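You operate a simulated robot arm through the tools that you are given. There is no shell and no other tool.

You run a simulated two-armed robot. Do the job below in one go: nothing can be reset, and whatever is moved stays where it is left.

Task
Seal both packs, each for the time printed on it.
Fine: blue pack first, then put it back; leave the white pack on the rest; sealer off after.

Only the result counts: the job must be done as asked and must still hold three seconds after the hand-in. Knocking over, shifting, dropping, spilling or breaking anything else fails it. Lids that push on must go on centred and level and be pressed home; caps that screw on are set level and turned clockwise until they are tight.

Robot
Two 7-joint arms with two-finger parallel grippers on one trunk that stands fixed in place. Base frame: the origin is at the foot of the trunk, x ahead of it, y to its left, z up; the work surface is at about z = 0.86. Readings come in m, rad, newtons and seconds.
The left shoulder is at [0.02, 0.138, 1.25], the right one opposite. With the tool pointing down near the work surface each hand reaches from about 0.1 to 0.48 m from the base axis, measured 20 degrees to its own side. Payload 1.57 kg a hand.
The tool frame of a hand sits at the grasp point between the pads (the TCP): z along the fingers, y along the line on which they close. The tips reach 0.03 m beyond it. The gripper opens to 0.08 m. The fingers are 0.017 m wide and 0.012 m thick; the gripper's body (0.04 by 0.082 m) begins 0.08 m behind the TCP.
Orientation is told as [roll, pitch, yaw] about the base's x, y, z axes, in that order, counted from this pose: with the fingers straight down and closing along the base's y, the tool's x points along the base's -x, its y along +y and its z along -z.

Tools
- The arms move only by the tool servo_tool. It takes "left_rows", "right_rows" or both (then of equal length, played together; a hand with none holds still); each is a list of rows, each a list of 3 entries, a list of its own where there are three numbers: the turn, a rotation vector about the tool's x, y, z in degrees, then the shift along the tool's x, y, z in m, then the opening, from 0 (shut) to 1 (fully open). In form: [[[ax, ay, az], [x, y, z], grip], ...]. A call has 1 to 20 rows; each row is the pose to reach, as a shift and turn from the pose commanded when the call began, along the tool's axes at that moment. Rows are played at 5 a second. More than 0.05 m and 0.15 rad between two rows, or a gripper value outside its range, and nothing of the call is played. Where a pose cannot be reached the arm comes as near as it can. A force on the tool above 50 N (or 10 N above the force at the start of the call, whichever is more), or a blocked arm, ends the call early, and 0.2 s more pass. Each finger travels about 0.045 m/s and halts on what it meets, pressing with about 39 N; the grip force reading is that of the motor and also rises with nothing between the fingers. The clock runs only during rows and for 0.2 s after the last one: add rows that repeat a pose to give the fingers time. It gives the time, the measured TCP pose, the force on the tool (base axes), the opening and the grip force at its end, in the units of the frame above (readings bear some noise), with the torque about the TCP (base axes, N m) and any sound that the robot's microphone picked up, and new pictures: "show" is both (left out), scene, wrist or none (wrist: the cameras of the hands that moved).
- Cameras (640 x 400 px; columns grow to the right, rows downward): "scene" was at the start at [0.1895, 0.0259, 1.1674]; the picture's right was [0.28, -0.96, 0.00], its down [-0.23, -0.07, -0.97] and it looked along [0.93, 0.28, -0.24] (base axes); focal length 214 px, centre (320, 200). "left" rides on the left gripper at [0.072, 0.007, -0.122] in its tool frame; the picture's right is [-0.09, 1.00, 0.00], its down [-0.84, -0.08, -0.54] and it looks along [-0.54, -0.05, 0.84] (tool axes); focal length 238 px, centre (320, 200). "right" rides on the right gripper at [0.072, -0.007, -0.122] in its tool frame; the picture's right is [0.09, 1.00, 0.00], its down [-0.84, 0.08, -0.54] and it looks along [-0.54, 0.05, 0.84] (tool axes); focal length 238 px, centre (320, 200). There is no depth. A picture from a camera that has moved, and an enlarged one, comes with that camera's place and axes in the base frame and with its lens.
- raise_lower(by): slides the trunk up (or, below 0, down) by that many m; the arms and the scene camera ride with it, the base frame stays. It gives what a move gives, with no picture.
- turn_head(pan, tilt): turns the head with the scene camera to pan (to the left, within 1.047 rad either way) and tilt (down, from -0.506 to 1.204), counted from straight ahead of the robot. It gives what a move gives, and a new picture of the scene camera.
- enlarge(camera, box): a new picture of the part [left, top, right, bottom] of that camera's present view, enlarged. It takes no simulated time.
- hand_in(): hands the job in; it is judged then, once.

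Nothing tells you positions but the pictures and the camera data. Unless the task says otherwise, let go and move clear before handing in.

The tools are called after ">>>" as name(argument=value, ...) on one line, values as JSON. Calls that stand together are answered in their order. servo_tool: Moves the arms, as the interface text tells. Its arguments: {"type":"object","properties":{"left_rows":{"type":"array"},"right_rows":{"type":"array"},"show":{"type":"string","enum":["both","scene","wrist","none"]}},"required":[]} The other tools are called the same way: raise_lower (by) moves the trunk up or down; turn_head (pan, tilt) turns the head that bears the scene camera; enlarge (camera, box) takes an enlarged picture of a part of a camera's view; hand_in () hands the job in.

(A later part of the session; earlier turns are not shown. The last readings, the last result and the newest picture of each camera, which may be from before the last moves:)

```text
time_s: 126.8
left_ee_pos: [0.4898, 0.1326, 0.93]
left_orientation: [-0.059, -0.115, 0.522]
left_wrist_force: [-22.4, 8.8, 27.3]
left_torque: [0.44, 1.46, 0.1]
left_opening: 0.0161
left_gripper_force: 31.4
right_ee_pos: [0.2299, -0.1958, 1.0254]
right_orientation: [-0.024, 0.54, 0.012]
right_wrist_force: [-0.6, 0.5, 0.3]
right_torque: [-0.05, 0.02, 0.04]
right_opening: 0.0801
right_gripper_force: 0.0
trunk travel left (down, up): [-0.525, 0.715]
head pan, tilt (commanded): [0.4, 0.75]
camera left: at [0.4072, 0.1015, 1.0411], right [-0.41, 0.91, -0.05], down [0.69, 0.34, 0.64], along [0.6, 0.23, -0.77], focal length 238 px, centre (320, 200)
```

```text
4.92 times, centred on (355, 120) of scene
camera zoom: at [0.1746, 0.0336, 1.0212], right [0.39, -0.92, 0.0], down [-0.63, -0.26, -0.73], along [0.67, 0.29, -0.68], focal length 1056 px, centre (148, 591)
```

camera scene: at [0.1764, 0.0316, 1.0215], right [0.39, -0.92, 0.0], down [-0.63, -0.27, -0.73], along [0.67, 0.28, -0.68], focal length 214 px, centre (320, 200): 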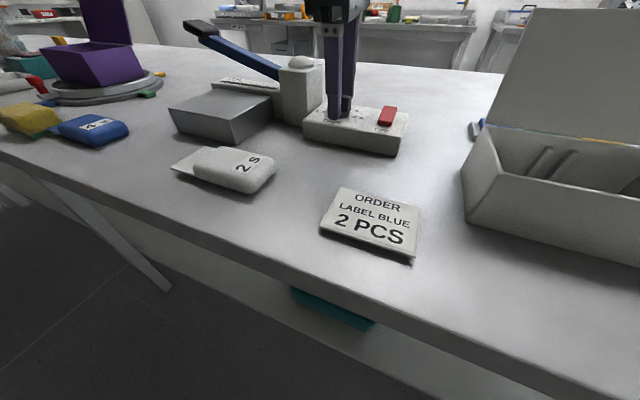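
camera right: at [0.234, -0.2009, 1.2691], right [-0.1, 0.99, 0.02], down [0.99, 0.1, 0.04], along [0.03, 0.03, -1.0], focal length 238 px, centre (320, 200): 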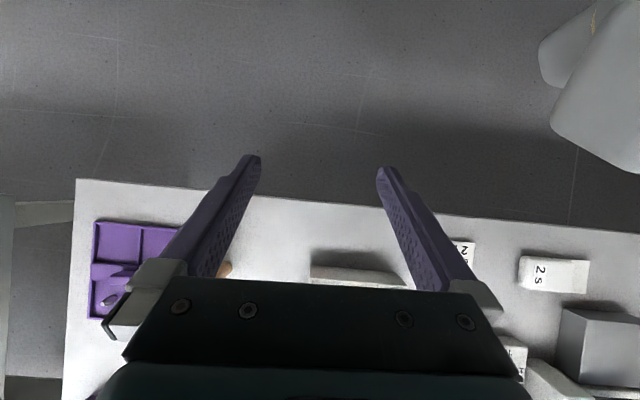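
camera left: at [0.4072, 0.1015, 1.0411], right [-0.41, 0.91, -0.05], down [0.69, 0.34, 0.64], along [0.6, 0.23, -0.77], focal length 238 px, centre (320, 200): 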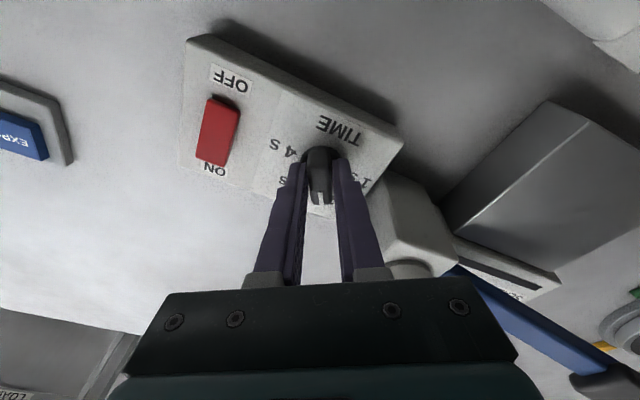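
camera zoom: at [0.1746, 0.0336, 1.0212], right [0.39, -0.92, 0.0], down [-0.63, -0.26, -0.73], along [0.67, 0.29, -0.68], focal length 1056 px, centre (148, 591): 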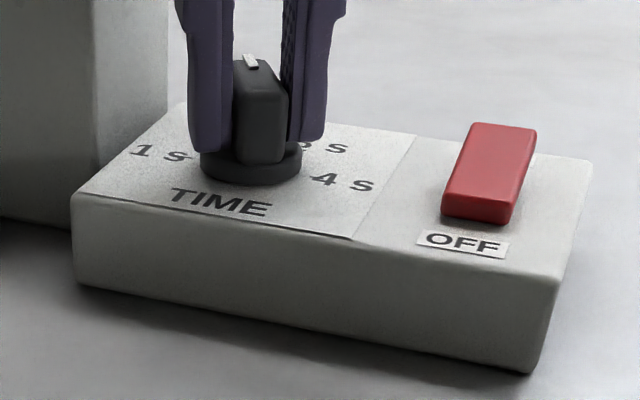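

The knob followed to about 2 s, but side forces built up because of the tilt. I'll open briefly to relieve them, re-grip, and continue.

>>> servo_tool(left_rows=[[[0, 0, 0], [0, 0, 0], 0.15], [[0, 0, 0], [0, 0, 0], 0.35], [[0, 0, 0], [0, 0, 0], 0.35], [[0, 0, 0], [0, 0, 0], 0.35]], show="none")

>>> enlarge(camera="left", box=[220, 80, 420, 205])

>>> enlarge(camera="scene", box=[290, 80, 420, 161])

```text
time_s: 127.8
left_ee_pos: [0.4929, 0.1304, 0.9301]
left_orientation: [-0.07, -0.12, 0.523]
left_wrist_force: [-4.0, -3.0, 12.4]
left_torque: [0.02, 0.28, 0.02]
left_opening: 0.0267
left_gripper_force: 0.1
right_ee_pos: [0.2336, -0.1977, 1.0276]
right_orientation: [-0.029, 0.537, 0.008]
right_wrist_force: [-0.1, 0.5, 0.7]
right_torque: [0.0, 0.0, -0.02]
right_opening: 0.08
right_gripper_force: 0.0
trunk travel left (down, up): [-0.525, 0.715]
head pan, tilt (commanded): [0.4, 0.75]
```

```text
3.20 times, centred on (320, 142) of left
camera zoom: at [0.4098, 0.0985, 1.0411], right [-0.41, 0.91, -0.06], down [0.68, 0.35, 0.64], along [0.6, 0.22, -0.76], focal length 763 px, centre (320, 384)
```

zoom: 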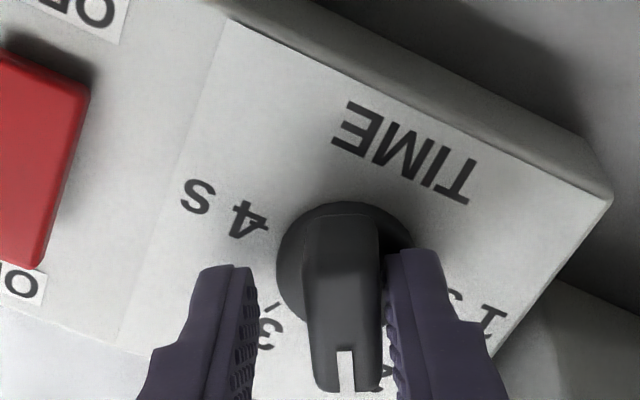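

```text
4.92 times, centred on (355, 120) of scene
camera zoom: at [0.1767, 0.0313, 1.0214], right [0.39, -0.92, 0.0], down [-0.63, -0.27, -0.73], along [0.67, 0.28, -0.68], focal length 1056 px, centre (148, 591)
```

zoom: 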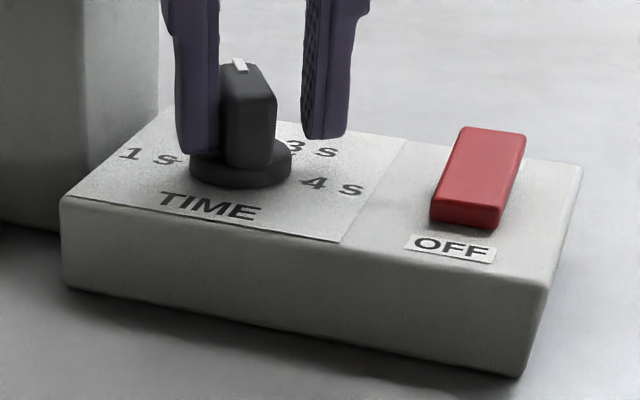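

The knob stays at 2 s by itself, and I can see it sits about 4 mm to one side of my grip axis. I'll shift to centre on it, lift slightly, re-grip and turn on toward 3 s.

>>> servo_tool(left_rows=[[[0, 0, 0], [-0.0004, 0.0018, -0.0016], 0.35], [[0, 0, 0], [-0.0008, 0.0035, -0.0032], 0.35], [[0, 0, 0], [-0.0008, 0.0035, -0.0032], 0.35]], show="none")

>>> enlarge(camera="left", box=[220, 80, 420, 205])

```text
time_s: 128.6
left_ee_pos: [0.4909, 0.136, 0.9323]
left_orientation: [-0.065, -0.12, 0.523]
left_wrist_force: [-0.1, -0.9, 0.4]
left_torque: [0.06, 0.01, -0.02]
left_opening: 0.0281
left_gripper_force: 0.1
right_ee_pos: [0.2334, -0.1968, 1.027]
right_orientation: [-0.029, 0.538, 0.008]
right_wrist_force: [0.3, 0.1, -0.1]
right_torque: [0.03, 0.01, -0.04]
right_opening: 0.0798
right_gripper_force: 0.0
trunk travel left (down, up): [-0.525, 0.715]
head pan, tilt (commanded): [0.4, 0.75]
```

```text
3.20 times, centred on (320, 142) of left
camera zoom: at [0.4081, 0.1032, 1.0438], right [-0.41, 0.91, -0.06], down [0.68, 0.35, 0.64], along [0.6, 0.23, -0.76], focal length 763 px, centre (320, 384)
```

zoom: 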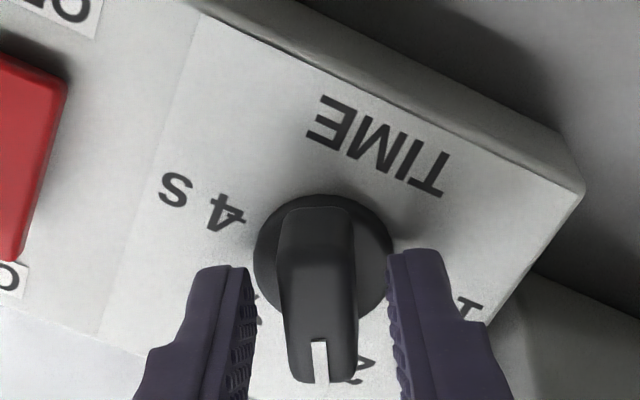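

Now it's centred with no contact force. I'll hold the fingers just loosely around the bar this time, so they push it round without clamping.

>>> servo_tool(left_rows=[[[0, 0, 0], [0, 0, 0], 0.23], [[0, 0, 0], [0, 0, 0], 0.23], [[0, 0, 6], [0, 0, 0], 0.23], [[0, 0, 12], [0, 0, 0], 0.23], [[0, 0, 18], [0, 0, 0], 0.23], [[0, 0, 24], [0, 0, 0], 0.23], [[0, 0, 30], [0, 0, 0], 0.23], [[0, 0, 36], [0, 0, 0], 0.23], [[0, 0, 42], [0, 0, 0], 0.23], [[0, 0, 48], [0, 0, 0], 0.23], [[0, 0, 54], [0, 0, 0], 0.23], [[0, 0, 60], [0, 0, 0], 0.23]], show="none")

>>> enlarge(camera="left", box=[220, 80, 420, 205])

>>> enlarge(camera="scene", box=[290, 80, 420, 161])

```text
time_s: 131.2
left_ee_pos: [0.4923, 0.1354, 0.934]
left_orientation: [0.07, -0.118, -0.532]
left_wrist_force: [-0.3, -0.2, -0.8]
left_torque: [-0.02, -0.01, 0.0]
left_opening: 0.0191
left_gripper_force: 0.3
right_ee_pos: [0.2337, -0.196, 1.0268]
right_orientation: [-0.028, 0.538, 0.009]
right_wrist_force: [0.1, -0.5, -0.8]
right_torque: [-0.01, -0.02, -0.01]
right_opening: 0.08
right_gripper_force: 0.1
trunk travel left (down, up): [-0.525, 0.715]
head pan, tilt (commanded): [0.4, 0.75]
```

```text
3.20 times, centred on (320, 142) of left
camera zoom: at [0.4157, 0.1754, 1.0462], right [0.58, 0.81, 0.08], down [0.6, -0.49, 0.63], along [0.55, -0.31, -0.77], focal length 763 px, centre (320, 384)
```

zoom: 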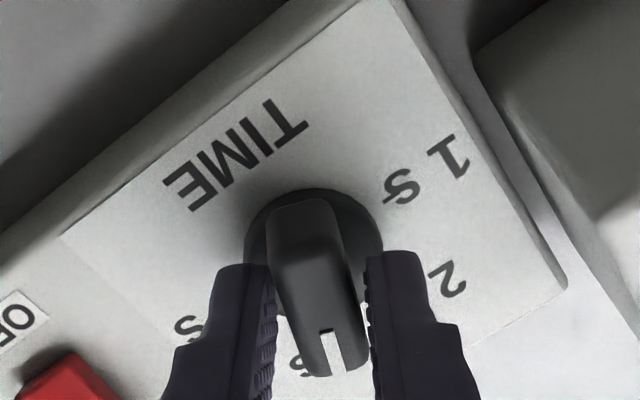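

```text
4.92 times, centred on (355, 120) of scene
camera zoom: at [0.1763, 0.0315, 1.0214], right [0.39, -0.92, 0.0], down [-0.63, -0.27, -0.73], along [0.67, 0.28, -0.68], focal length 1056 px, centre (148, 591)
```

zoom: 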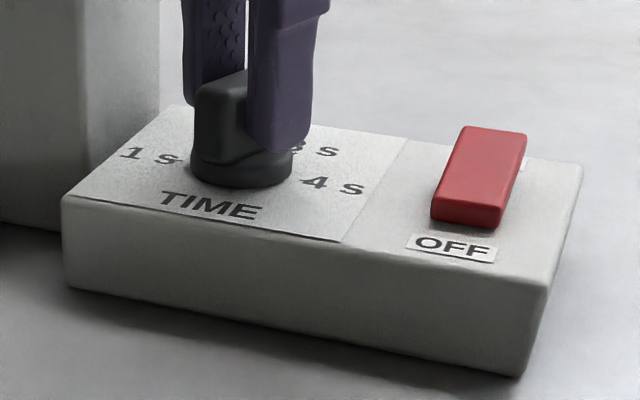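

Loose pushing works with no load. I'll turn the remaining 60° to 4 s and then clamp gently to square the bar up.

>>> servo_tool(left_rows=[[[0, 0, 6], [0, 0, 0], 0.23], [[0, 0, 12], [0, 0, 0], 0.23], [[0, 0, 18], [0, 0, 0], 0.23], [[0, 0, 24], [0, 0, 0], 0.23], [[0, 0, 30], [0, 0, 0], 0.23], [[0, 0, 36], [0, 0, 0], 0.23], [[0, 0, 42], [0, 0, 0], 0.23], [[0, 0, 48], [0, 0, 0], 0.23], [[0, 0, 54], [0, 0, 0], 0.23], [[0, 0, 60], [0, 0, 0], 0.23], [[0, 0, 60], [0, 0, 0], 0.23]], show="none")

>>> enlarge(camera="left", box=[220, 80, 420, 205])

>>> enlarge(camera="scene", box=[290, 80, 420, 161])

```text
time_s: 133.6
left_ee_pos: [0.4915, 0.136, 0.9329]
left_orientation: [0.138, 0.002, -1.576]
left_wrist_force: [0.1, -0.2, -0.6]
left_torque: [0.0, -0.04, 0.0]
left_opening: 0.0195
left_gripper_force: 1.2
right_ee_pos: [0.2337, -0.1974, 1.0269]
right_orientation: [-0.029, 0.538, 0.008]
right_wrist_force: [-0.1, 0.4, -0.2]
right_torque: [-0.01, -0.01, 0.02]
right_opening: 0.0802
right_gripper_force: 0.1
trunk travel left (down, up): [-0.525, 0.715]
head pan, tilt (commanded): [0.4, 0.75]
```

```text
3.20 times, centred on (320, 142) of left
camera zoom: at [0.4803, 0.2054, 1.0551], right [0.99, -0.1, 0.14], down [-0.16, -0.84, 0.52], along [0.06, -0.54, -0.84], focal length 763 px, centre (320, 384)
```

zoom: 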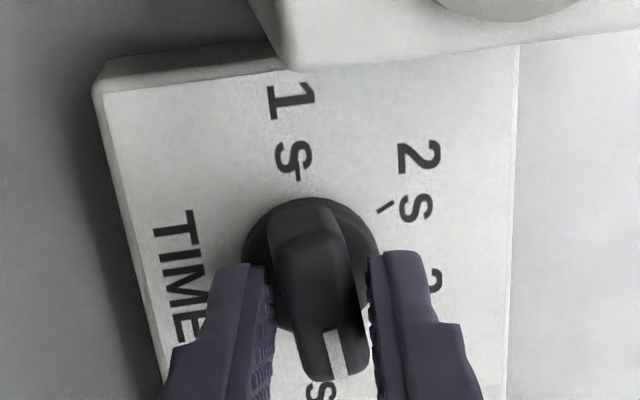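

```text
4.92 times, centred on (355, 120) of scene
camera zoom: at [0.1766, 0.0316, 1.0215], right [0.39, -0.92, 0.0], down [-0.63, -0.27, -0.73], along [0.67, 0.28, -0.68], focal length 1056 px, centre (148, 591)
```

zoom: 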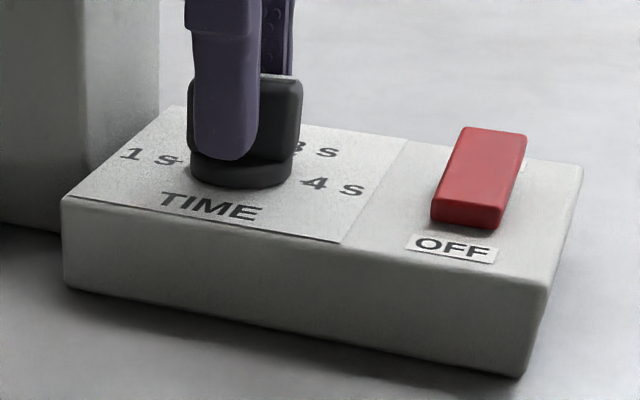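

>>> servo_tool(left_rows=[[[0, 0, 0], [0, 0, 0], 0.15], [[0, 0, 0], [0, 0, 0], 0.1], [[0, 0, 0], [0, 0, 0], 0.1], [[0, 0, 0], [0, 0, 0], 0.3], [[0, 0, 0], [0, 0, 0], 0.45], [[0, 0, 0], [0, 0, 0], 0.45]], show="none")

>>> enlarge(camera="left", box=[220, 80, 420, 205])

>>> enlarge(camera="scene", box=[290, 80, 420, 161])

```text
time_s: 135.0
left_ee_pos: [0.4913, 0.1353, 0.9329]
left_orientation: [0.138, 0.001, -1.573]
left_wrist_force: [-0.4, 0.1, 0.7]
left_torque: [0.01, 0.01, -0.03]
left_opening: 0.0359
left_gripper_force: 0.1
right_ee_pos: [0.2331, -0.1961, 1.0269]
right_orientation: [-0.029, 0.538, 0.009]
right_wrist_force: [-1.1, -0.3, 0.5]
right_torque: [0.01, -0.03, -0.02]
right_opening: 0.0801
right_gripper_force: 0.1
trunk travel left (down, up): [-0.525, 0.715]
head pan, tilt (commanded): [0.4, 0.75]
```

```text
3.20 times, centred on (320, 142) of left
camera zoom: at [0.4799, 0.2053, 1.0549], right [0.99, -0.1, 0.14], down [-0.15, -0.84, 0.52], along [0.06, -0.54, -0.84], focal length 763 px, centre (320, 384)
```

zoom: 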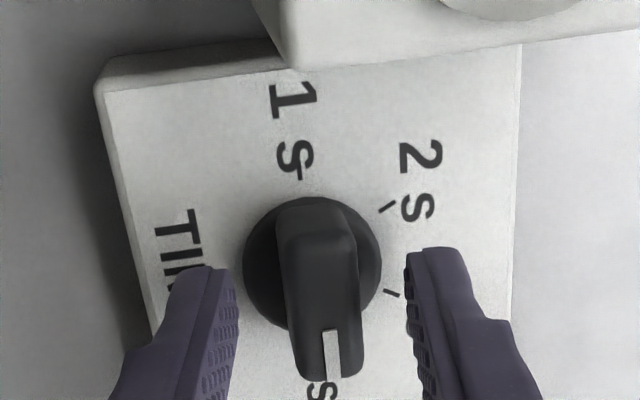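

```text
4.92 times, centred on (355, 120) of scene
camera zoom: at [0.1764, 0.0316, 1.0215], right [0.39, -0.92, 0.0], down [-0.63, -0.27, -0.73], along [0.67, 0.28, -0.68], focal length 1056 px, centre (148, 591)
```

zoom: 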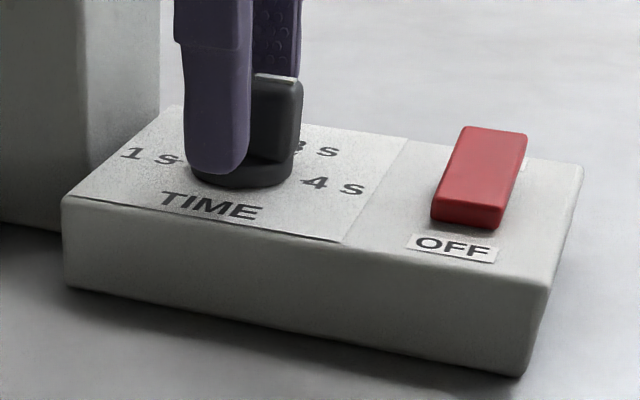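

The knob now points exactly at 4 s. I'll lift clear with the trunk, then back the hand off and level it.

>>> raise_lower(by=0.1)

>>> servo_tool(left_rows=[[[0.7, 0, 0], [0.0067, -0.0074, -0.001], 0.6], [[1.3, 0, 0], [0.0133, -0.0149, -0.0021], 0.7], [[2.0, 0, 0], [0.02, -0.0223, -0.0031], 0.8], [[2.7, 0, 0], [0.0267, -0.0297, -0.0041], 0.9], [[3.3, 0, 0], [0.0333, -0.0371, -0.0052], 1], [[4.0, 0, 0], [0.04, -0.0446, -0.0062], 1], [[4.7, 0, 0], [0.0467, -0.052, -0.0072], 1], [[5.3, 0, 0], [0.0533, -0.0594, -0.0083], 1], [[6.0, 0, 0], [0.06, -0.0668, -0.0093], 1], [[6.7, 0, 0], [0.0667, -0.0743, -0.0103], 1], [[7.3, 0, 0], [0.0733, -0.0817, -0.0114], 1], [[8.0, 0, 0], [0.08, -0.0891, -0.0124], 1]], show="none")

```text
time_s: 136.3
left_ee_pos: [0.4916, 0.1346, 1.0322]
left_orientation: [0.137, 0.001, -1.576]
left_wrist_force: [0.9, 0.0, -0.4]
left_torque: [-0.01, 0.01, 0.01]
left_opening: 0.036
left_gripper_force: 0.1
right_ee_pos: [0.2323, -0.1962, 1.1272]
right_orientation: [-0.029, 0.539, 0.009]
right_wrist_force: [-0.1, -0.3, -0.4]
right_torque: [0.0, 0.05, 0.0]
right_opening: 0.0799
right_gripper_force: 0.0
trunk travel left (down, up): [-0.625, 0.615]
head pan, tilt (commanded): [0.4, 0.75]
```

```text
time_s: 138.9
left_ee_pos: [0.4005, 0.2153, 1.0326]
left_orientation: [-0.003, 0.003, -1.575]
left_wrist_force: [-0.3, -0.1, 0.1]
left_torque: [-0.07, -0.01, -0.03]
left_opening: 0.0799
left_gripper_force: 0.1
right_ee_pos: [0.2341, -0.1973, 1.127]
right_orientation: [-0.028, 0.541, 0.007]
right_wrist_force: [0.4, 0.4, 0.8]
right_torque: [0.01, -0.01, -0.01]
right_opening: 0.08
right_gripper_force: 0.1
trunk travel left (down, up): [-0.625, 0.615]
head pan, tilt (commanded): [0.4, 0.75]
```

>>> servo_tool(left_rows=[[[0, 0, -5], [0.0047, -0.0022, -0.0006], 1], [[0, 0, -10], [0.0094, -0.0044, -0.0011], 1], [[0, 0, -15], [0.0142, -0.0067, -0.0017], 1], [[0, 0, -20], [0.0189, -0.0089, -0.0022], 1], [[0, 0, -25], [0.0236, -0.0111, -0.0028], 1], [[0, 0, -30], [0.0283, -0.0133, -0.0033], 1], [[0, 0, -35], [0.0331, -0.0156, -0.0039], 1], [[0, 0, -40], [0.0378, -0.0178, -0.0044], 1], [[0, 0, -45], [0.0425, -0.02, -0.005], 1], [[0, 0, -50], [0.0472, -0.0222, -0.0056], 1], [[0, 0, -55], [0.0519, -0.0244, -0.0061], 1], [[0, 0, -60], [0.0567, -0.0267, -0.0067], 1], [[0, 0, -65], [0.0614, -0.0289, -0.0072], 1], [[0, 0, -70], [0.0661, -0.0311, -0.0078], 1], [[0, 0, -75], [0.0708, -0.0333, -0.0083], 1], [[0, 0, -80], [0.0756, -0.0356, -0.0089], 1], [[0, 0, -85], [0.0803, -0.0378, -0.0094], 1], [[0, 0, -90], [0.085, -0.04, -0.01], 1]], show="both")

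>>> enlarge(camera="left", box=[400, 40, 640, 190])

```text
time_s: 142.7
left_ee_pos: [0.3613, 0.2998, 1.0442]
left_orientation: [0.002, 0.003, -0.002]
left_wrist_force: [0.3, -0.6, 0.5]
left_torque: [0.0, 0.01, -0.03]
left_opening: 0.08
left_gripper_force: 0.1
right_ee_pos: [0.2326, -0.1976, 1.1254]
right_orientation: [-0.027, 0.536, 0.01]
right_wrist_force: [-0.5, -0.2, -0.4]
right_torque: [0.0, -0.01, -0.01]
right_opening: 0.0801
right_gripper_force: 0.2
trunk travel left (down, up): [-0.625, 0.615]
head pan, tilt (commanded): [0.4, 0.75]
camera scene: at [0.1764, 0.0316, 1.1215], right [0.39, -0.92, 0.0], down [-0.63, -0.27, -0.73], along [0.67, 0.28, -0.68], focal length 214 px, centre (320, 200)
camera left: at [0.2883, 0.3056, 1.1658], right [0.09, 1.0, 0.0], down [0.84, -0.08, 0.54], along [0.54, -0.05, -0.84], focal length 238 px, centre (320, 200)
```

scene: 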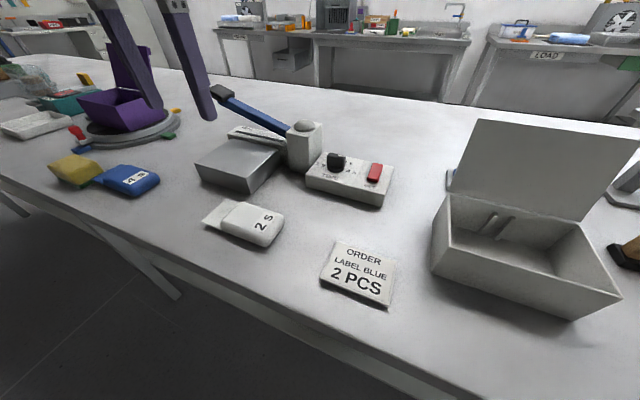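
left: 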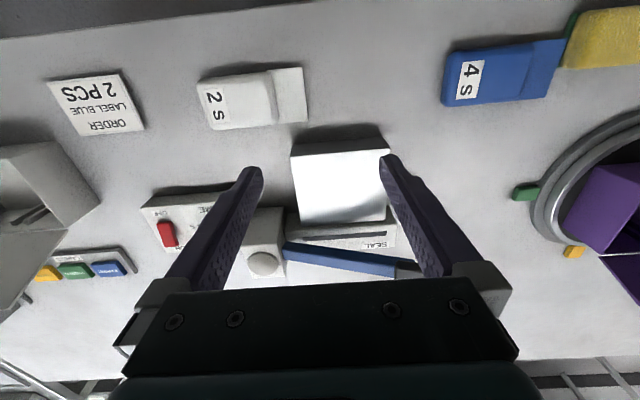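

```text
2.67 times, centred on (520, 115) of left
camera zoom: at [0.2883, 0.3056, 1.1658], right [0.09, 1.0, 0.0], down [0.84, -0.08, 0.54], along [0.54, -0.05, -0.84], focal length 636 px, centre (-213, 427)
```

zoom: 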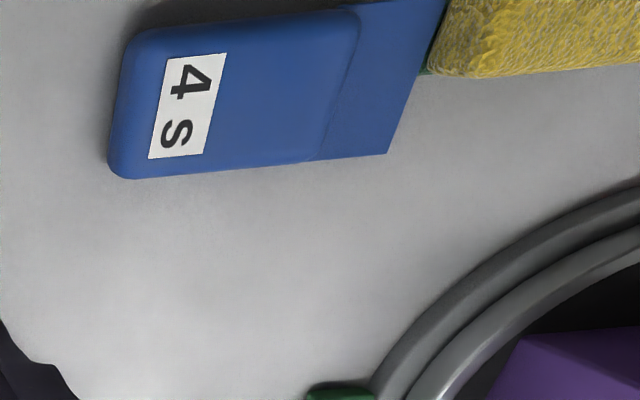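

I now have good positions: blue pack body about x 0.304–0.358, y 0.440–0.525 with its flap to y 0.559; rest x 0.385–0.492, y 0.261–0.375; seal strip near x 0.511. I'll move above the blue pack with the fingers set to close across its width.

>>> servo_tool(left_rows=[[[0, 0, -4.9], [0.0017, 0.0097, 0.0017], 1], [[0, 0, -9.8], [0.0033, 0.0194, 0.0033], 1], [[0, 0, -14.7], [0.005, 0.0292, 0.005], 1], [[0, 0, -19.6], [0.0067, 0.0389, 0.0067], 1], [[0, 0, -24.5], [0.0083, 0.0486, 0.0083], 1], [[0, 0, -29.4], [0.01, 0.0583, 0.01], 1], [[0, 0, -34.3], [0.0117, 0.0681, 0.0117], 1], [[0, 0, -39.2], [0.0133, 0.0778, 0.0133], 1], [[0, 0, -44.1], [0.015, 0.0875, 0.015], 1], [[0, 0, -49], [0.0167, 0.0972, 0.0167], 1], [[0, 0, -53.9], [0.0183, 0.1069, 0.0183], 1], [[0, 0, -58.8], [0.02, 0.1167, 0.02], 1], [[0, 0, -63.7], [0.0217, 0.1264, 0.0217], 1], [[0, 0, -68.6], [0.0233, 0.1361, 0.0233], 1], [[0, 0, -73.5], [0.025, 0.1458, 0.025], 1], [[0, 0, -78.4], [0.0267, 0.1556, 0.0267], 1], [[0, 0, -83.3], [0.0283, 0.1653, 0.0283], 1], [[0, 0, -88], [0.03, 0.175, 0.03], 1]], show="both")

>>> enlarge(camera="left", box=[200, 130, 440, 290])

```text
time_s: 146.5
left_ee_pos: [0.3324, 0.4768, 1.0138]
left_orientation: [0.001, -0.002, 1.535]
left_wrist_force: [-0.4, -0.1, 0.1]
left_torque: [-0.03, 0.02, -0.01]
left_opening: 0.08
left_gripper_force: 0.1
right_ee_pos: [0.2331, -0.1974, 1.1269]
right_orientation: [-0.027, 0.537, 0.009]
right_wrist_force: [0.1, 0.2, 0.2]
right_torque: [0.03, -0.05, -0.02]
right_opening: 0.0801
right_gripper_force: 0.1
trunk travel left (down, up): [-0.625, 0.615]
head pan, tilt (commanded): [0.4, 0.75]
camera scene: at [0.1764, 0.0316, 1.1215], right [0.39, -0.92, 0.0], down [-0.63, -0.27, -0.73], along [0.67, 0.28, -0.68], focal length 214 px, centre (320, 200)
camera left: at [0.3212, 0.4035, 1.136], right [-0.99, 0.13, 0.0], down [0.11, 0.83, 0.54], along [0.07, 0.54, -0.84], focal length 238 px, centre (320, 200)
```

scene: 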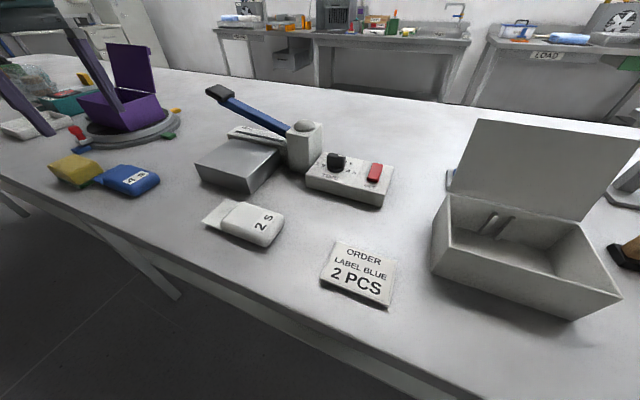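
left: 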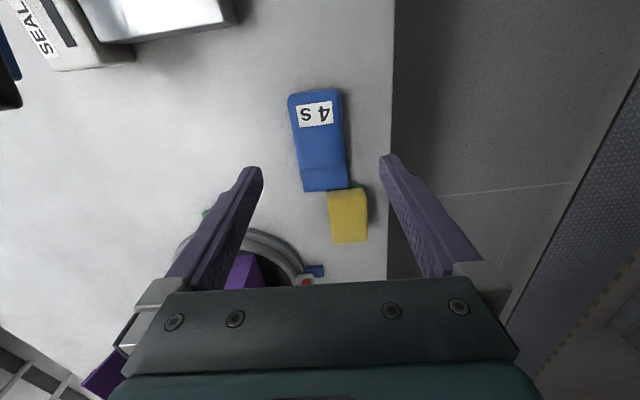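

```text
2.50 times, centred on (320, 210) of left
camera zoom: at [0.3212, 0.4035, 1.136], right [-0.99, 0.13, 0.0], down [0.11, 0.83, 0.54], along [0.07, 0.54, -0.84], focal length 596 px, centre (320, 175)
```

zoom: 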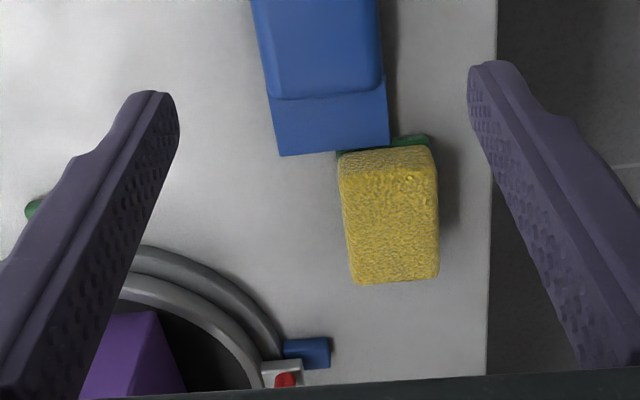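

The fingers straddle the blue pack well, and the sponge sits right against the end of the flap, so I'll lift straight up. I'll lower the trunk 5 cm and descend over the pack.

>>> raise_lower(by=-0.05)

>>> servo_tool(left_rows=[[[0, 0, 0], [0, 0, 0.007], 1], [[0, 0, 0], [0, 0, 0.014], 1], [[0, 0, 0], [0, 0, 0.021], 1], [[0, 0, 0], [0, 0, 0.028], 1], [[0, 0, 0], [0, 0, 0.035], 1], [[0, 0, 0], [0, 0, 0.042], 1], [[0, 0, 0], [0, 0, 0.049], 1], [[0, 0, 0], [0, 0, 0.056], 1], [[0, 0, 0], [0, 0, 0.062], 1], [[0, 0, 0], [0, 0, 0.067], 1]], show="both")

>>> enlarge(camera="scene", box=[0, 90, 200, 215])

```text
time_s: 147.4
left_ee_pos: [0.3318, 0.4766, 0.9648]
left_orientation: [0.002, -0.002, 1.531]
left_wrist_force: [-0.2, 0.7, -0.2]
left_torque: [0.01, 0.01, -0.05]
left_opening: 0.0803
left_gripper_force: 0.0
right_ee_pos: [0.2331, -0.1968, 1.0768]
right_orientation: [-0.028, 0.539, 0.01]
right_wrist_force: [-1.0, -0.2, 0.0]
right_torque: [-0.03, 0.02, 0.0]
right_opening: 0.0801
right_gripper_force: 0.0
trunk travel left (down, up): [-0.575, 0.665]
head pan, tilt (commanded): [0.4, 0.75]
```

```text
time_s: 149.6
left_ee_pos: [0.3302, 0.4788, 0.8952]
left_orientation: [0.002, -0.003, 1.533]
left_wrist_force: [-0.2, 0.0, -0.1]
left_torque: [-0.04, 0.02, -0.01]
left_opening: 0.0798
left_gripper_force: 0.0
right_ee_pos: [0.2325, -0.1978, 1.0777]
right_orientation: [-0.028, 0.539, 0.009]
right_wrist_force: [-0.5, 0.6, 0.6]
right_torque: [-0.01, 0.04, 0.05]
right_opening: 0.08
right_gripper_force: 0.1
trunk travel left (down, up): [-0.575, 0.665]
head pan, tilt (commanded): [0.4, 0.75]
camera scene: at [0.1764, 0.0316, 1.0715], right [0.39, -0.92, 0.0], down [-0.63, -0.27, -0.73], along [0.67, 0.28, -0.68], focal length 214 px, centre (320, 200)
camera left: at [0.3201, 0.4046, 1.018], right [-0.99, 0.13, 0.0], down [0.11, 0.83, 0.54], along [0.07, 0.54, -0.84], focal length 238 px, centre (320, 200)
```

scene: 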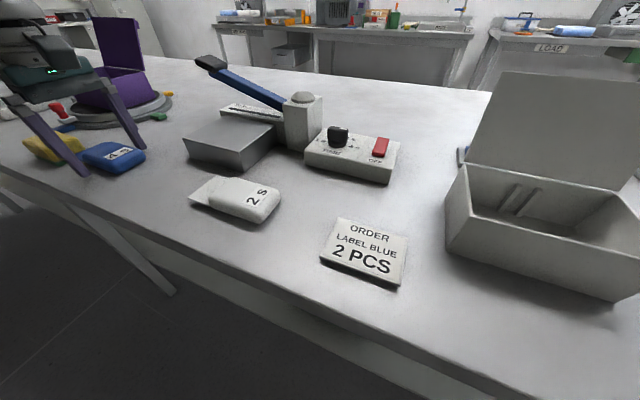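
left: 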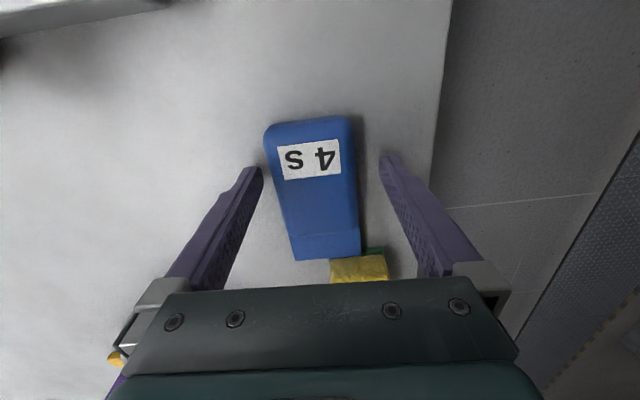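

```text
3.20 times, centred on (100, 152) of scene
camera zoom: at [0.1764, 0.0316, 1.0715], right [0.39, -0.92, 0.0], down [-0.63, -0.27, -0.73], along [0.67, 0.28, -0.68], focal length 686 px, centre (1024, 352)
```

zoom: 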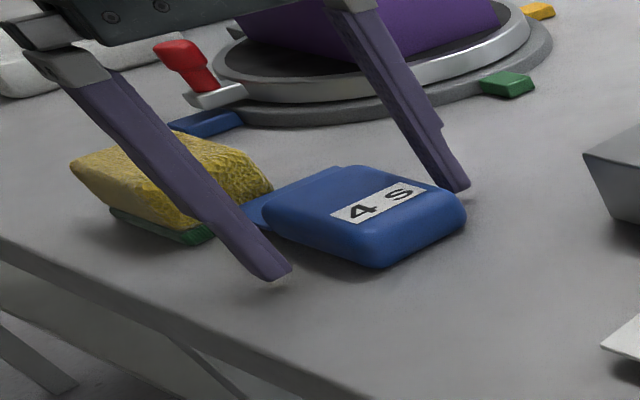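

The fingers are on either side, clear of the sponge. I'll close on the pack, check the grip, then lift straight up.

>>> servo_tool(left_rows=[[[0, 0, 0], [0, 0, 0], 0.7], [[0, 0, 0], [0, 0, 0], 0.5], [[0, 0, 0], [0, 0, 0], 0.4], [[0, 0, 0], [0, 0, 0], 0.4], [[0, 0, 0], [0, 0, 0], 0.4]], show="wrist")

```text
time_s: 150.8
left_ee_pos: [0.3304, 0.4786, 0.8969]
left_orientation: [0.003, -0.001, 1.533]
left_wrist_force: [0.1, 0.3, -0.5]
left_torque: [-0.02, 0.01, 0.02]
left_opening: 0.0549
left_gripper_force: 39.2
right_ee_pos: [0.2325, -0.198, 1.076]
right_orientation: [-0.027, 0.54, 0.008]
right_wrist_force: [-0.4, 0.3, 0.1]
right_torque: [-0.02, 0.0, -0.01]
right_opening: 0.0799
right_gripper_force: 0.0
trunk travel left (down, up): [-0.575, 0.665]
head pan, tilt (commanded): [0.4, 0.75]
camera left: at [0.32, 0.4046, 1.0181], right [-0.99, 0.13, 0.0], down [0.11, 0.83, 0.54], along [0.07, 0.54, -0.84], focal length 238 px, centre (320, 200)
```

left: 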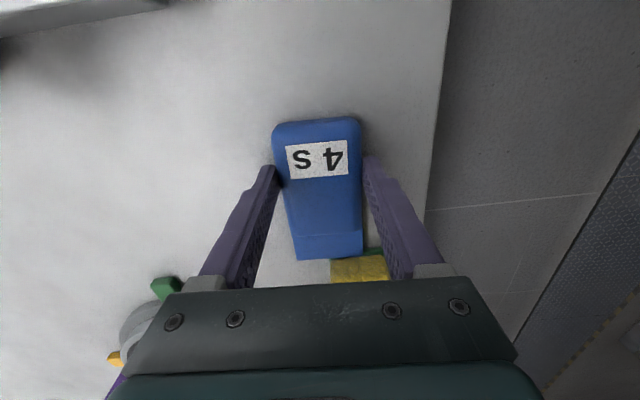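

Gripped at 55 mm width. Lifting straight up 6 cm.

>>> servo_tool(left_rows=[[[0, 0, 0], [0, 0, -0.004], 0.4], [[0, 0, 0], [0, 0, -0.01], 0.4], [[0, 0, 0], [0, 0, -0.018], 0.4], [[0, 0, 0], [0, 0, -0.026], 0.4], [[0, 0, 0], [0, 0, -0.034], 0.4], [[0, 0, 0], [0, 0, -0.042], 0.4], [[0, 0, 0], [0, 0, -0.05], 0.4], [[0, 0, 0], [0, 0, -0.06], 0.4], [[0, 0, 0], [0, 0, -0.068], 0.4], [[0, 0, 0], [0, 0, -0.074], 0.4]], show="both")

>>> enlarge(camera="scene", box=[0, 60, 240, 210])

```text
time_s: 153.0
left_ee_pos: [0.3311, 0.4767, 0.9715]
left_orientation: [0.001, -0.001, 1.532]
left_wrist_force: [0.5, -0.2, -1.7]
left_torque: [0.04, -0.01, -0.01]
left_opening: 0.0551
left_gripper_force: 38.7
right_ee_pos: [0.2326, -0.1965, 1.0773]
right_orientation: [-0.029, 0.54, 0.008]
right_wrist_force: [0.1, 0.2, -0.6]
right_torque: [-0.01, -0.04, 0.0]
right_opening: 0.0799
right_gripper_force: 0.0
trunk travel left (down, up): [-0.575, 0.665]
head pan, tilt (commanded): [0.4, 0.75]
camera scene: at [0.1763, 0.0316, 1.0714], right [0.39, -0.92, 0.0], down [-0.63, -0.27, -0.73], along [0.67, 0.28, -0.68], focal length 214 px, centre (320, 200)
camera left: at [0.321, 0.4037, 1.0932], right [-0.99, 0.13, 0.0], down [0.11, 0.83, 0.54], along [0.07, 0.54, -0.84], focal length 238 px, centre (320, 200)
```

scene: 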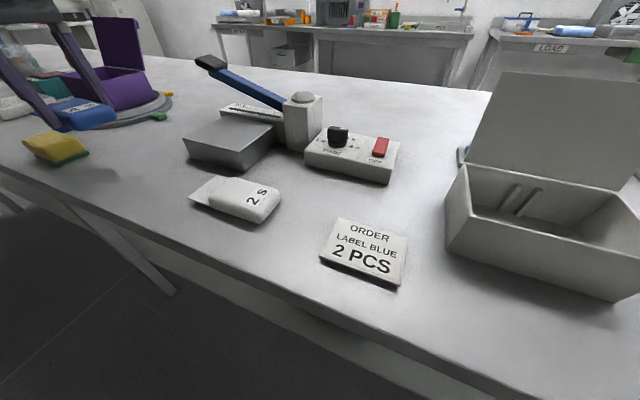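
left: 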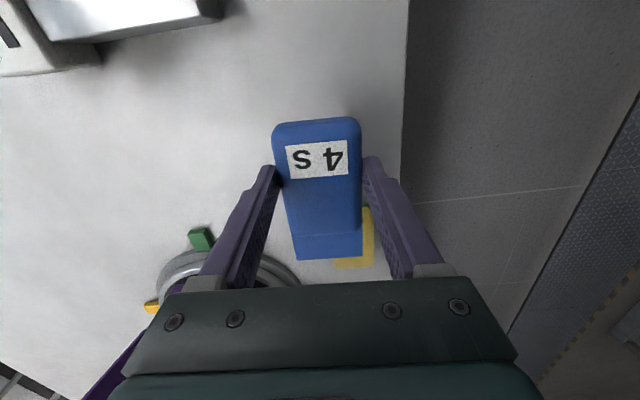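

```text
2.67 times, centred on (120, 135) of scene
camera zoom: at [0.1763, 0.0316, 1.0714], right [0.39, -0.92, 0.0], down [-0.63, -0.27, -0.73], along [0.67, 0.28, -0.68], focal length 572 px, centre (853, 373)
```

zoom: 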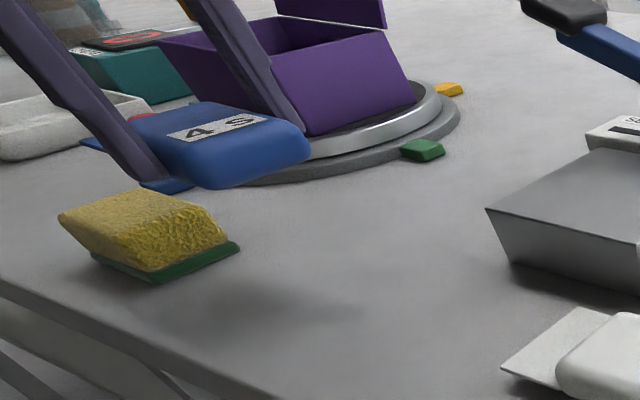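

The pack is held level and the sponge stayed put. Now I'll carry it over, turning it so the flap points away from the robot, to a point just in front of the rest's final position.

>>> servo_tool(left_rows=[[[0, 0, 4.9], [0.0087, -0.0042, 0.0], 0.4], [[0, 0, 9.8], [0.0174, -0.0083, 0.0], 0.4], [[0, 0, 14.6], [0.026, -0.0125, 0.0], 0.4], [[0, 0, 19.5], [0.0347, -0.0167, 0.0], 0.4], [[0, 0, 24.4], [0.0434, -0.0209, 0.0], 0.4], [[0, 0, 29.3], [0.0521, -0.025, 0.0], 0.4], [[0, 0, 34.1], [0.0607, -0.0292, 0.0], 0.4], [[0, 0, 39.0], [0.0694, -0.0334, 0.0], 0.4], [[0, 0, 43.9], [0.0781, -0.0376, 0.0], 0.4], [[0, 0, 48.8], [0.0868, -0.0417, 0.0], 0.4], [[0, 0, 53.7], [0.0955, -0.0459, 0.0], 0.4], [[0, 0, 58.5], [0.1041, -0.0501, 0.0], 0.4], [[0, 0, 63.4], [0.1128, -0.0542, 0.0], 0.4], [[0, 0, 68.3], [0.1215, -0.0584, 0.0], 0.4], [[0, 0, 73.2], [0.1302, -0.0626, 0.0], 0.4], [[0, 0, 78.0], [0.1388, -0.0668, 0.0], 0.4], [[0, 0, 82.9], [0.1475, -0.0709, 0.0], 0.4], [[0, 0, 87.8], [0.1562, -0.0751, 0.0035], 0.4]], show="both")

>>> enlarge(camera="scene", box=[160, 50, 360, 175])

>>> enlarge(camera="left", box=[220, 100, 480, 290])

```text
time_s: 156.8
left_ee_pos: [0.401, 0.3171, 0.9688]
left_orientation: [0.001, 0.001, -0.002]
left_wrist_force: [0.4, -0.5, -0.5]
left_torque: [-0.02, -0.01, 0.03]
left_opening: 0.0551
left_gripper_force: 38.5
right_ee_pos: [0.2332, -0.1982, 1.0766]
right_orientation: [-0.028, 0.54, 0.008]
right_wrist_force: [-0.7, -0.1, 0.1]
right_torque: [0.03, -0.01, 0.01]
right_opening: 0.08
right_gripper_force: 0.0
trunk travel left (down, up): [-0.575, 0.665]
head pan, tilt (commanded): [0.4, 0.75]
camera scene: at [0.1763, 0.0315, 1.0714], right [0.39, -0.92, 0.0], down [-0.63, -0.27, -0.73], along [0.67, 0.28, -0.68], focal length 214 px, centre (320, 200)
camera left: at [0.3277, 0.3221, 1.0904], right [0.09, 1.0, 0.0], down [0.84, -0.08, 0.54], along [0.54, -0.05, -0.84], focal length 238 px, centre (320, 200)
```

scene: 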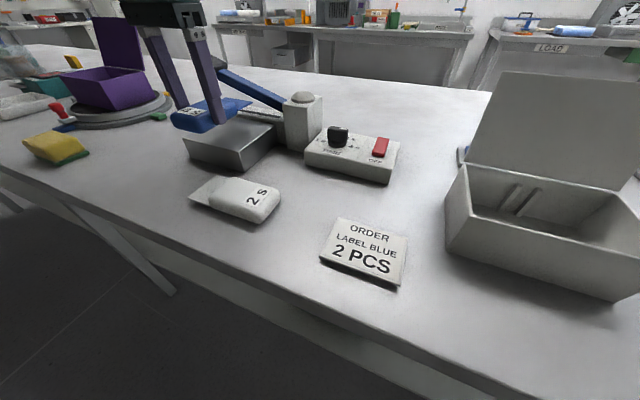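
left: 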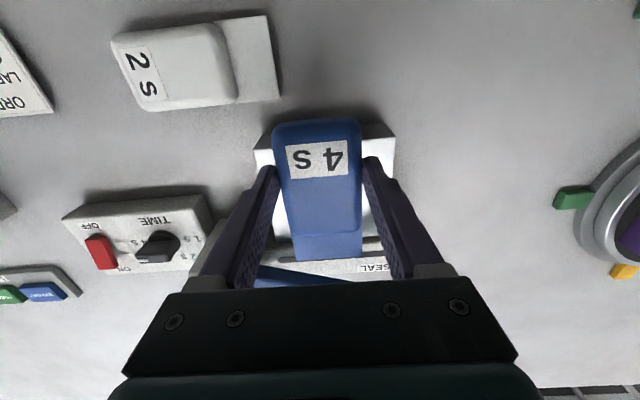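

```text
3.20 times, centred on (260, 112) of scene
camera zoom: at [0.1763, 0.0315, 1.0714], right [0.39, -0.92, 0.0], down [-0.63, -0.27, -0.73], along [0.67, 0.28, -0.68], focal length 686 px, centre (512, 480)
```

zoom: 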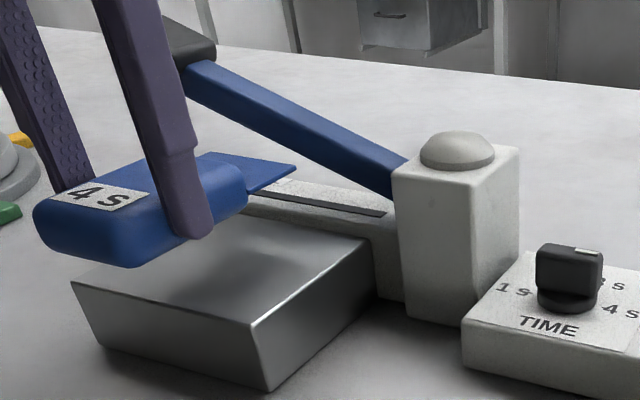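

```text
2.11 times, centred on (350, 195) of left
camera zoom: at [0.3277, 0.3221, 1.0904], right [0.09, 1.0, 0.0], down [0.84, -0.08, 0.54], along [0.54, -0.05, -0.84], focal length 502 px, centre (257, 210)
```

zoom: 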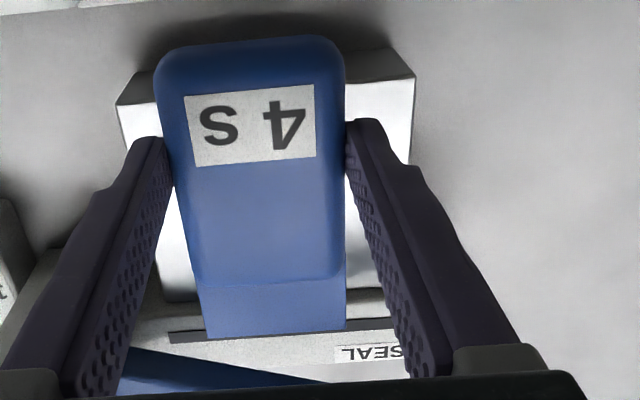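

The flap points away from the robot, correctly oriented. I'll lower to about 1 cm above the rest and slide forward so the flap goes over the seal strip under the raised lever.

>>> servo_tool(left_rows=[[[0, 0, 0], [0, 0, 0.006], 0.4], [[0, 0, 0], [0, 0, 0.012], 0.4], [[0, 0, 0], [0, 0, 0.018], 0.4], [[0, 0, 0], [-0.005, 0, 0.018], 0.4], [[0, 0, 0], [-0.01, 0, 0.018], 0.4], [[0, 0, 0], [-0.015, 0, 0.018], 0.4], [[0, 0, 0], [-0.02, 0, 0.018], 0.4], [[0, 0, 0], [-0.025, 0, 0.018], 0.4], [[0, 0, 0], [-0.03, 0, 0.018], 0.4], [[0, 0, 0], [-0.035, 0, 0.018], 0.4], [[0, 0, 0], [-0.039, 0, 0.018], 0.4]], show="both")

>>> enlarge(camera="scene", box=[160, 50, 360, 175])

>>> enlarge(camera="left", box=[220, 100, 480, 290])

```text
time_s: 159.2
left_ee_pos: [0.4405, 0.3173, 0.9497]
left_orientation: [0.003, 0.003, 0.0]
left_wrist_force: [0.1, 0.6, -1.4]
left_torque: [-0.05, 0.02, 0.0]
left_opening: 0.0552
left_gripper_force: 38.8
right_ee_pos: [0.2341, -0.1974, 1.076]
right_orientation: [-0.027, 0.539, 0.008]
right_wrist_force: [-0.6, 0.5, -0.1]
right_torque: [-0.02, -0.02, 0.0]
right_opening: 0.08
right_gripper_force: 0.0
trunk travel left (down, up): [-0.575, 0.665]
head pan, tilt (commanded): [0.4, 0.75]
camera scene: at [0.1763, 0.0315, 1.0714], right [0.39, -0.92, 0.0], down [-0.63, -0.27, -0.73], along [0.67, 0.28, -0.68], focal length 214 px, centre (320, 200)
camera left: at [0.367, 0.3222, 1.072], right [0.09, 1.0, 0.0], down [0.84, -0.08, 0.54], along [0.54, -0.05, -0.84], focal length 238 px, centre (320, 200)
```

scene: 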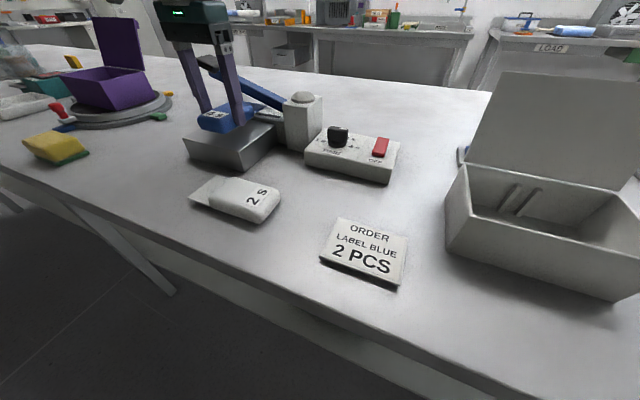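
left: 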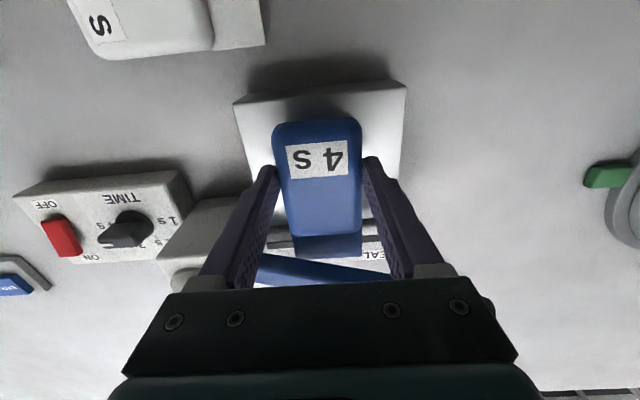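

```text
3.20 times, centred on (260, 112) of scene
camera zoom: at [0.1763, 0.0315, 1.0714], right [0.39, -0.92, 0.0], down [-0.63, -0.27, -0.73], along [0.67, 0.28, -0.68], focal length 686 px, centre (512, 480)
```

zoom: 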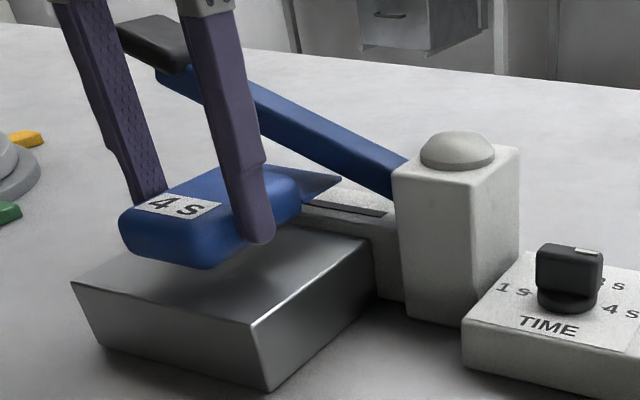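

```text
2.11 times, centred on (350, 195) of left
camera zoom: at [0.367, 0.3222, 1.072], right [0.09, 1.0, 0.0], down [0.84, -0.08, 0.54], along [0.54, -0.05, -0.84], focal length 502 px, centre (257, 210)
```

zoom: 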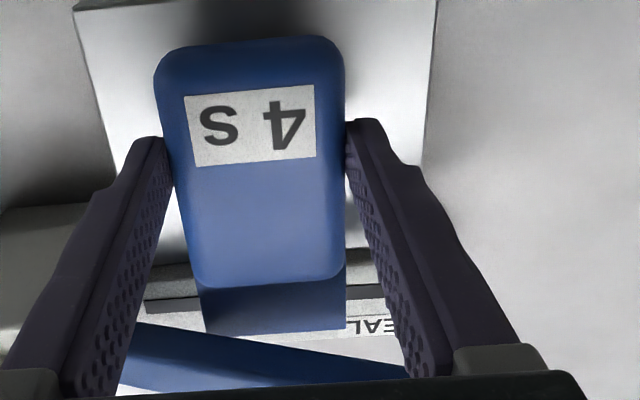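

The flap lies across the dark strip, under the lever. I'll go 4 mm further so the strip is mid-flap, then lower onto the rest.

>>> servo_tool(left_rows=[[[0, 0, 0], [-0.002, 0, 0], 0.4], [[0, 0, 0], [-0.004, 0, 0], 0.4], [[0, 0, 0], [-0.004, 0, 0.002], 0.4], [[0, 0, 0], [-0.004, 0, 0.004], 0.4], [[0, 0, 0], [-0.004, 0, 0.006], 0.4], [[0, 0, 0], [-0.004, 0, 0.008], 0.4]], show="none")

>>> enlarge(camera="scene", box=[170, 80, 330, 180])

```text
time_s: 160.6
left_ee_pos: [0.4441, 0.3185, 0.9404]
left_orientation: [0.002, 0.001, 0.0]
left_wrist_force: [0.1, 0.6, -0.3]
left_torque: [0.02, 0.0, 0.01]
left_opening: 0.0551
left_gripper_force: 39.2
right_ee_pos: [0.2323, -0.197, 1.0765]
right_orientation: [-0.026, 0.538, 0.009]
right_wrist_force: [-0.4, 0.3, -0.6]
right_torque: [-0.02, -0.02, -0.02]
right_opening: 0.0802
right_gripper_force: 0.1
trunk travel left (down, up): [-0.575, 0.665]
head pan, tilt (commanded): [0.4, 0.75]
```

```text
4.00 times, centred on (250, 130) of scene
camera zoom: at [0.1763, 0.0316, 1.0714], right [0.39, -0.92, 0.0], down [-0.63, -0.27, -0.73], along [0.67, 0.28, -0.68], focal length 858 px, centre (600, 480)
```

zoom: 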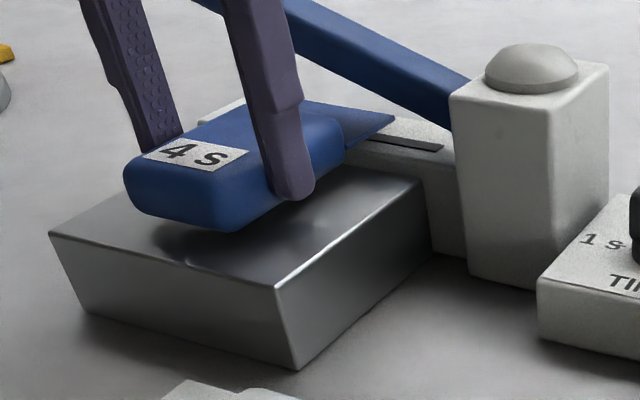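

>>> servo_tool(left_rows=[[[0, 0, 0], [0, 0, 0.0015], 0.4], [[0, 0, 0], [0, 0, 0.003], 0.4], [[0, 0, 0], [0, 0, 0.003], 0.4]], show="none")

>>> enlarge(camera="scene", box=[170, 80, 330, 180])

```text
time_s: 161.4
left_ee_pos: [0.4445, 0.3173, 0.9402]
left_orientation: [0.001, 0.001, 0.001]
left_wrist_force: [-0.2, 0.3, -1.1]
left_torque: [0.02, 0.03, -0.02]
left_opening: 0.0554
left_gripper_force: 39.1
right_ee_pos: [0.2326, -0.1966, 1.0757]
right_orientation: [-0.029, 0.54, 0.011]
right_wrist_force: [0.4, -0.1, 0.7]
right_torque: [0.01, 0.02, 0.0]
right_opening: 0.08
right_gripper_force: 0.0
trunk travel left (down, up): [-0.575, 0.665]
head pan, tilt (commanded): [0.4, 0.75]
```

```text
4.00 times, centred on (250, 130) of scene
camera zoom: at [0.1763, 0.0316, 1.0714], right [0.39, -0.92, 0.0], down [-0.63, -0.27, -0.73], along [0.67, 0.28, -0.68], focal length 858 px, centre (600, 480)
```

zoom: 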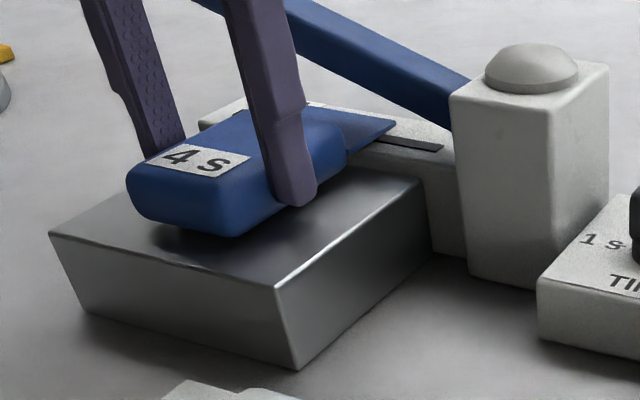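

>>> servo_tool(left_rows=[[[0, 0, 0], [0, 0, 0.001], 0.4], [[0, 0, 0], [0, 0, 0.002], 0.4], [[0, 0, 0], [0, 0, 0.003], 0.4], [[0, 0, 0], [0, 0, 0.003], 0.4]], show="none")

>>> enlarge(camera="scene", box=[170, 80, 330, 180])

```text
time_s: 162.4
left_ee_pos: [0.4439, 0.3169, 0.9366]
left_orientation: [0.001, 0.001, -0.001]
left_wrist_force: [-3.6, -0.6, 8.1]
left_torque: [-0.11, -0.29, -0.08]
left_opening: 0.0553
left_gripper_force: 38.8
right_ee_pos: [0.2328, -0.197, 1.078]
right_orientation: [-0.027, 0.537, 0.009]
right_wrist_force: [0.0, -1.1, -0.2]
right_torque: [-0.02, -0.03, 0.0]
right_opening: 0.0799
right_gripper_force: 0.0
trunk travel left (down, up): [-0.575, 0.665]
head pan, tilt (commanded): [0.4, 0.75]
```

```text
4.00 times, centred on (250, 130) of scene
camera zoom: at [0.1765, 0.0319, 1.0716], right [0.39, -0.92, 0.0], down [-0.63, -0.27, -0.73], along [0.67, 0.29, -0.68], focal length 858 px, centre (600, 480)
```

zoom: 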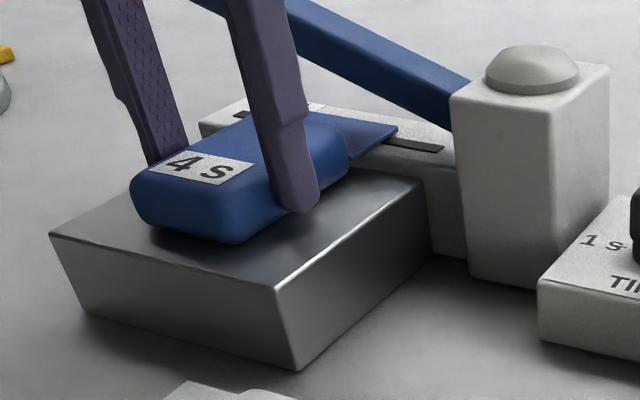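

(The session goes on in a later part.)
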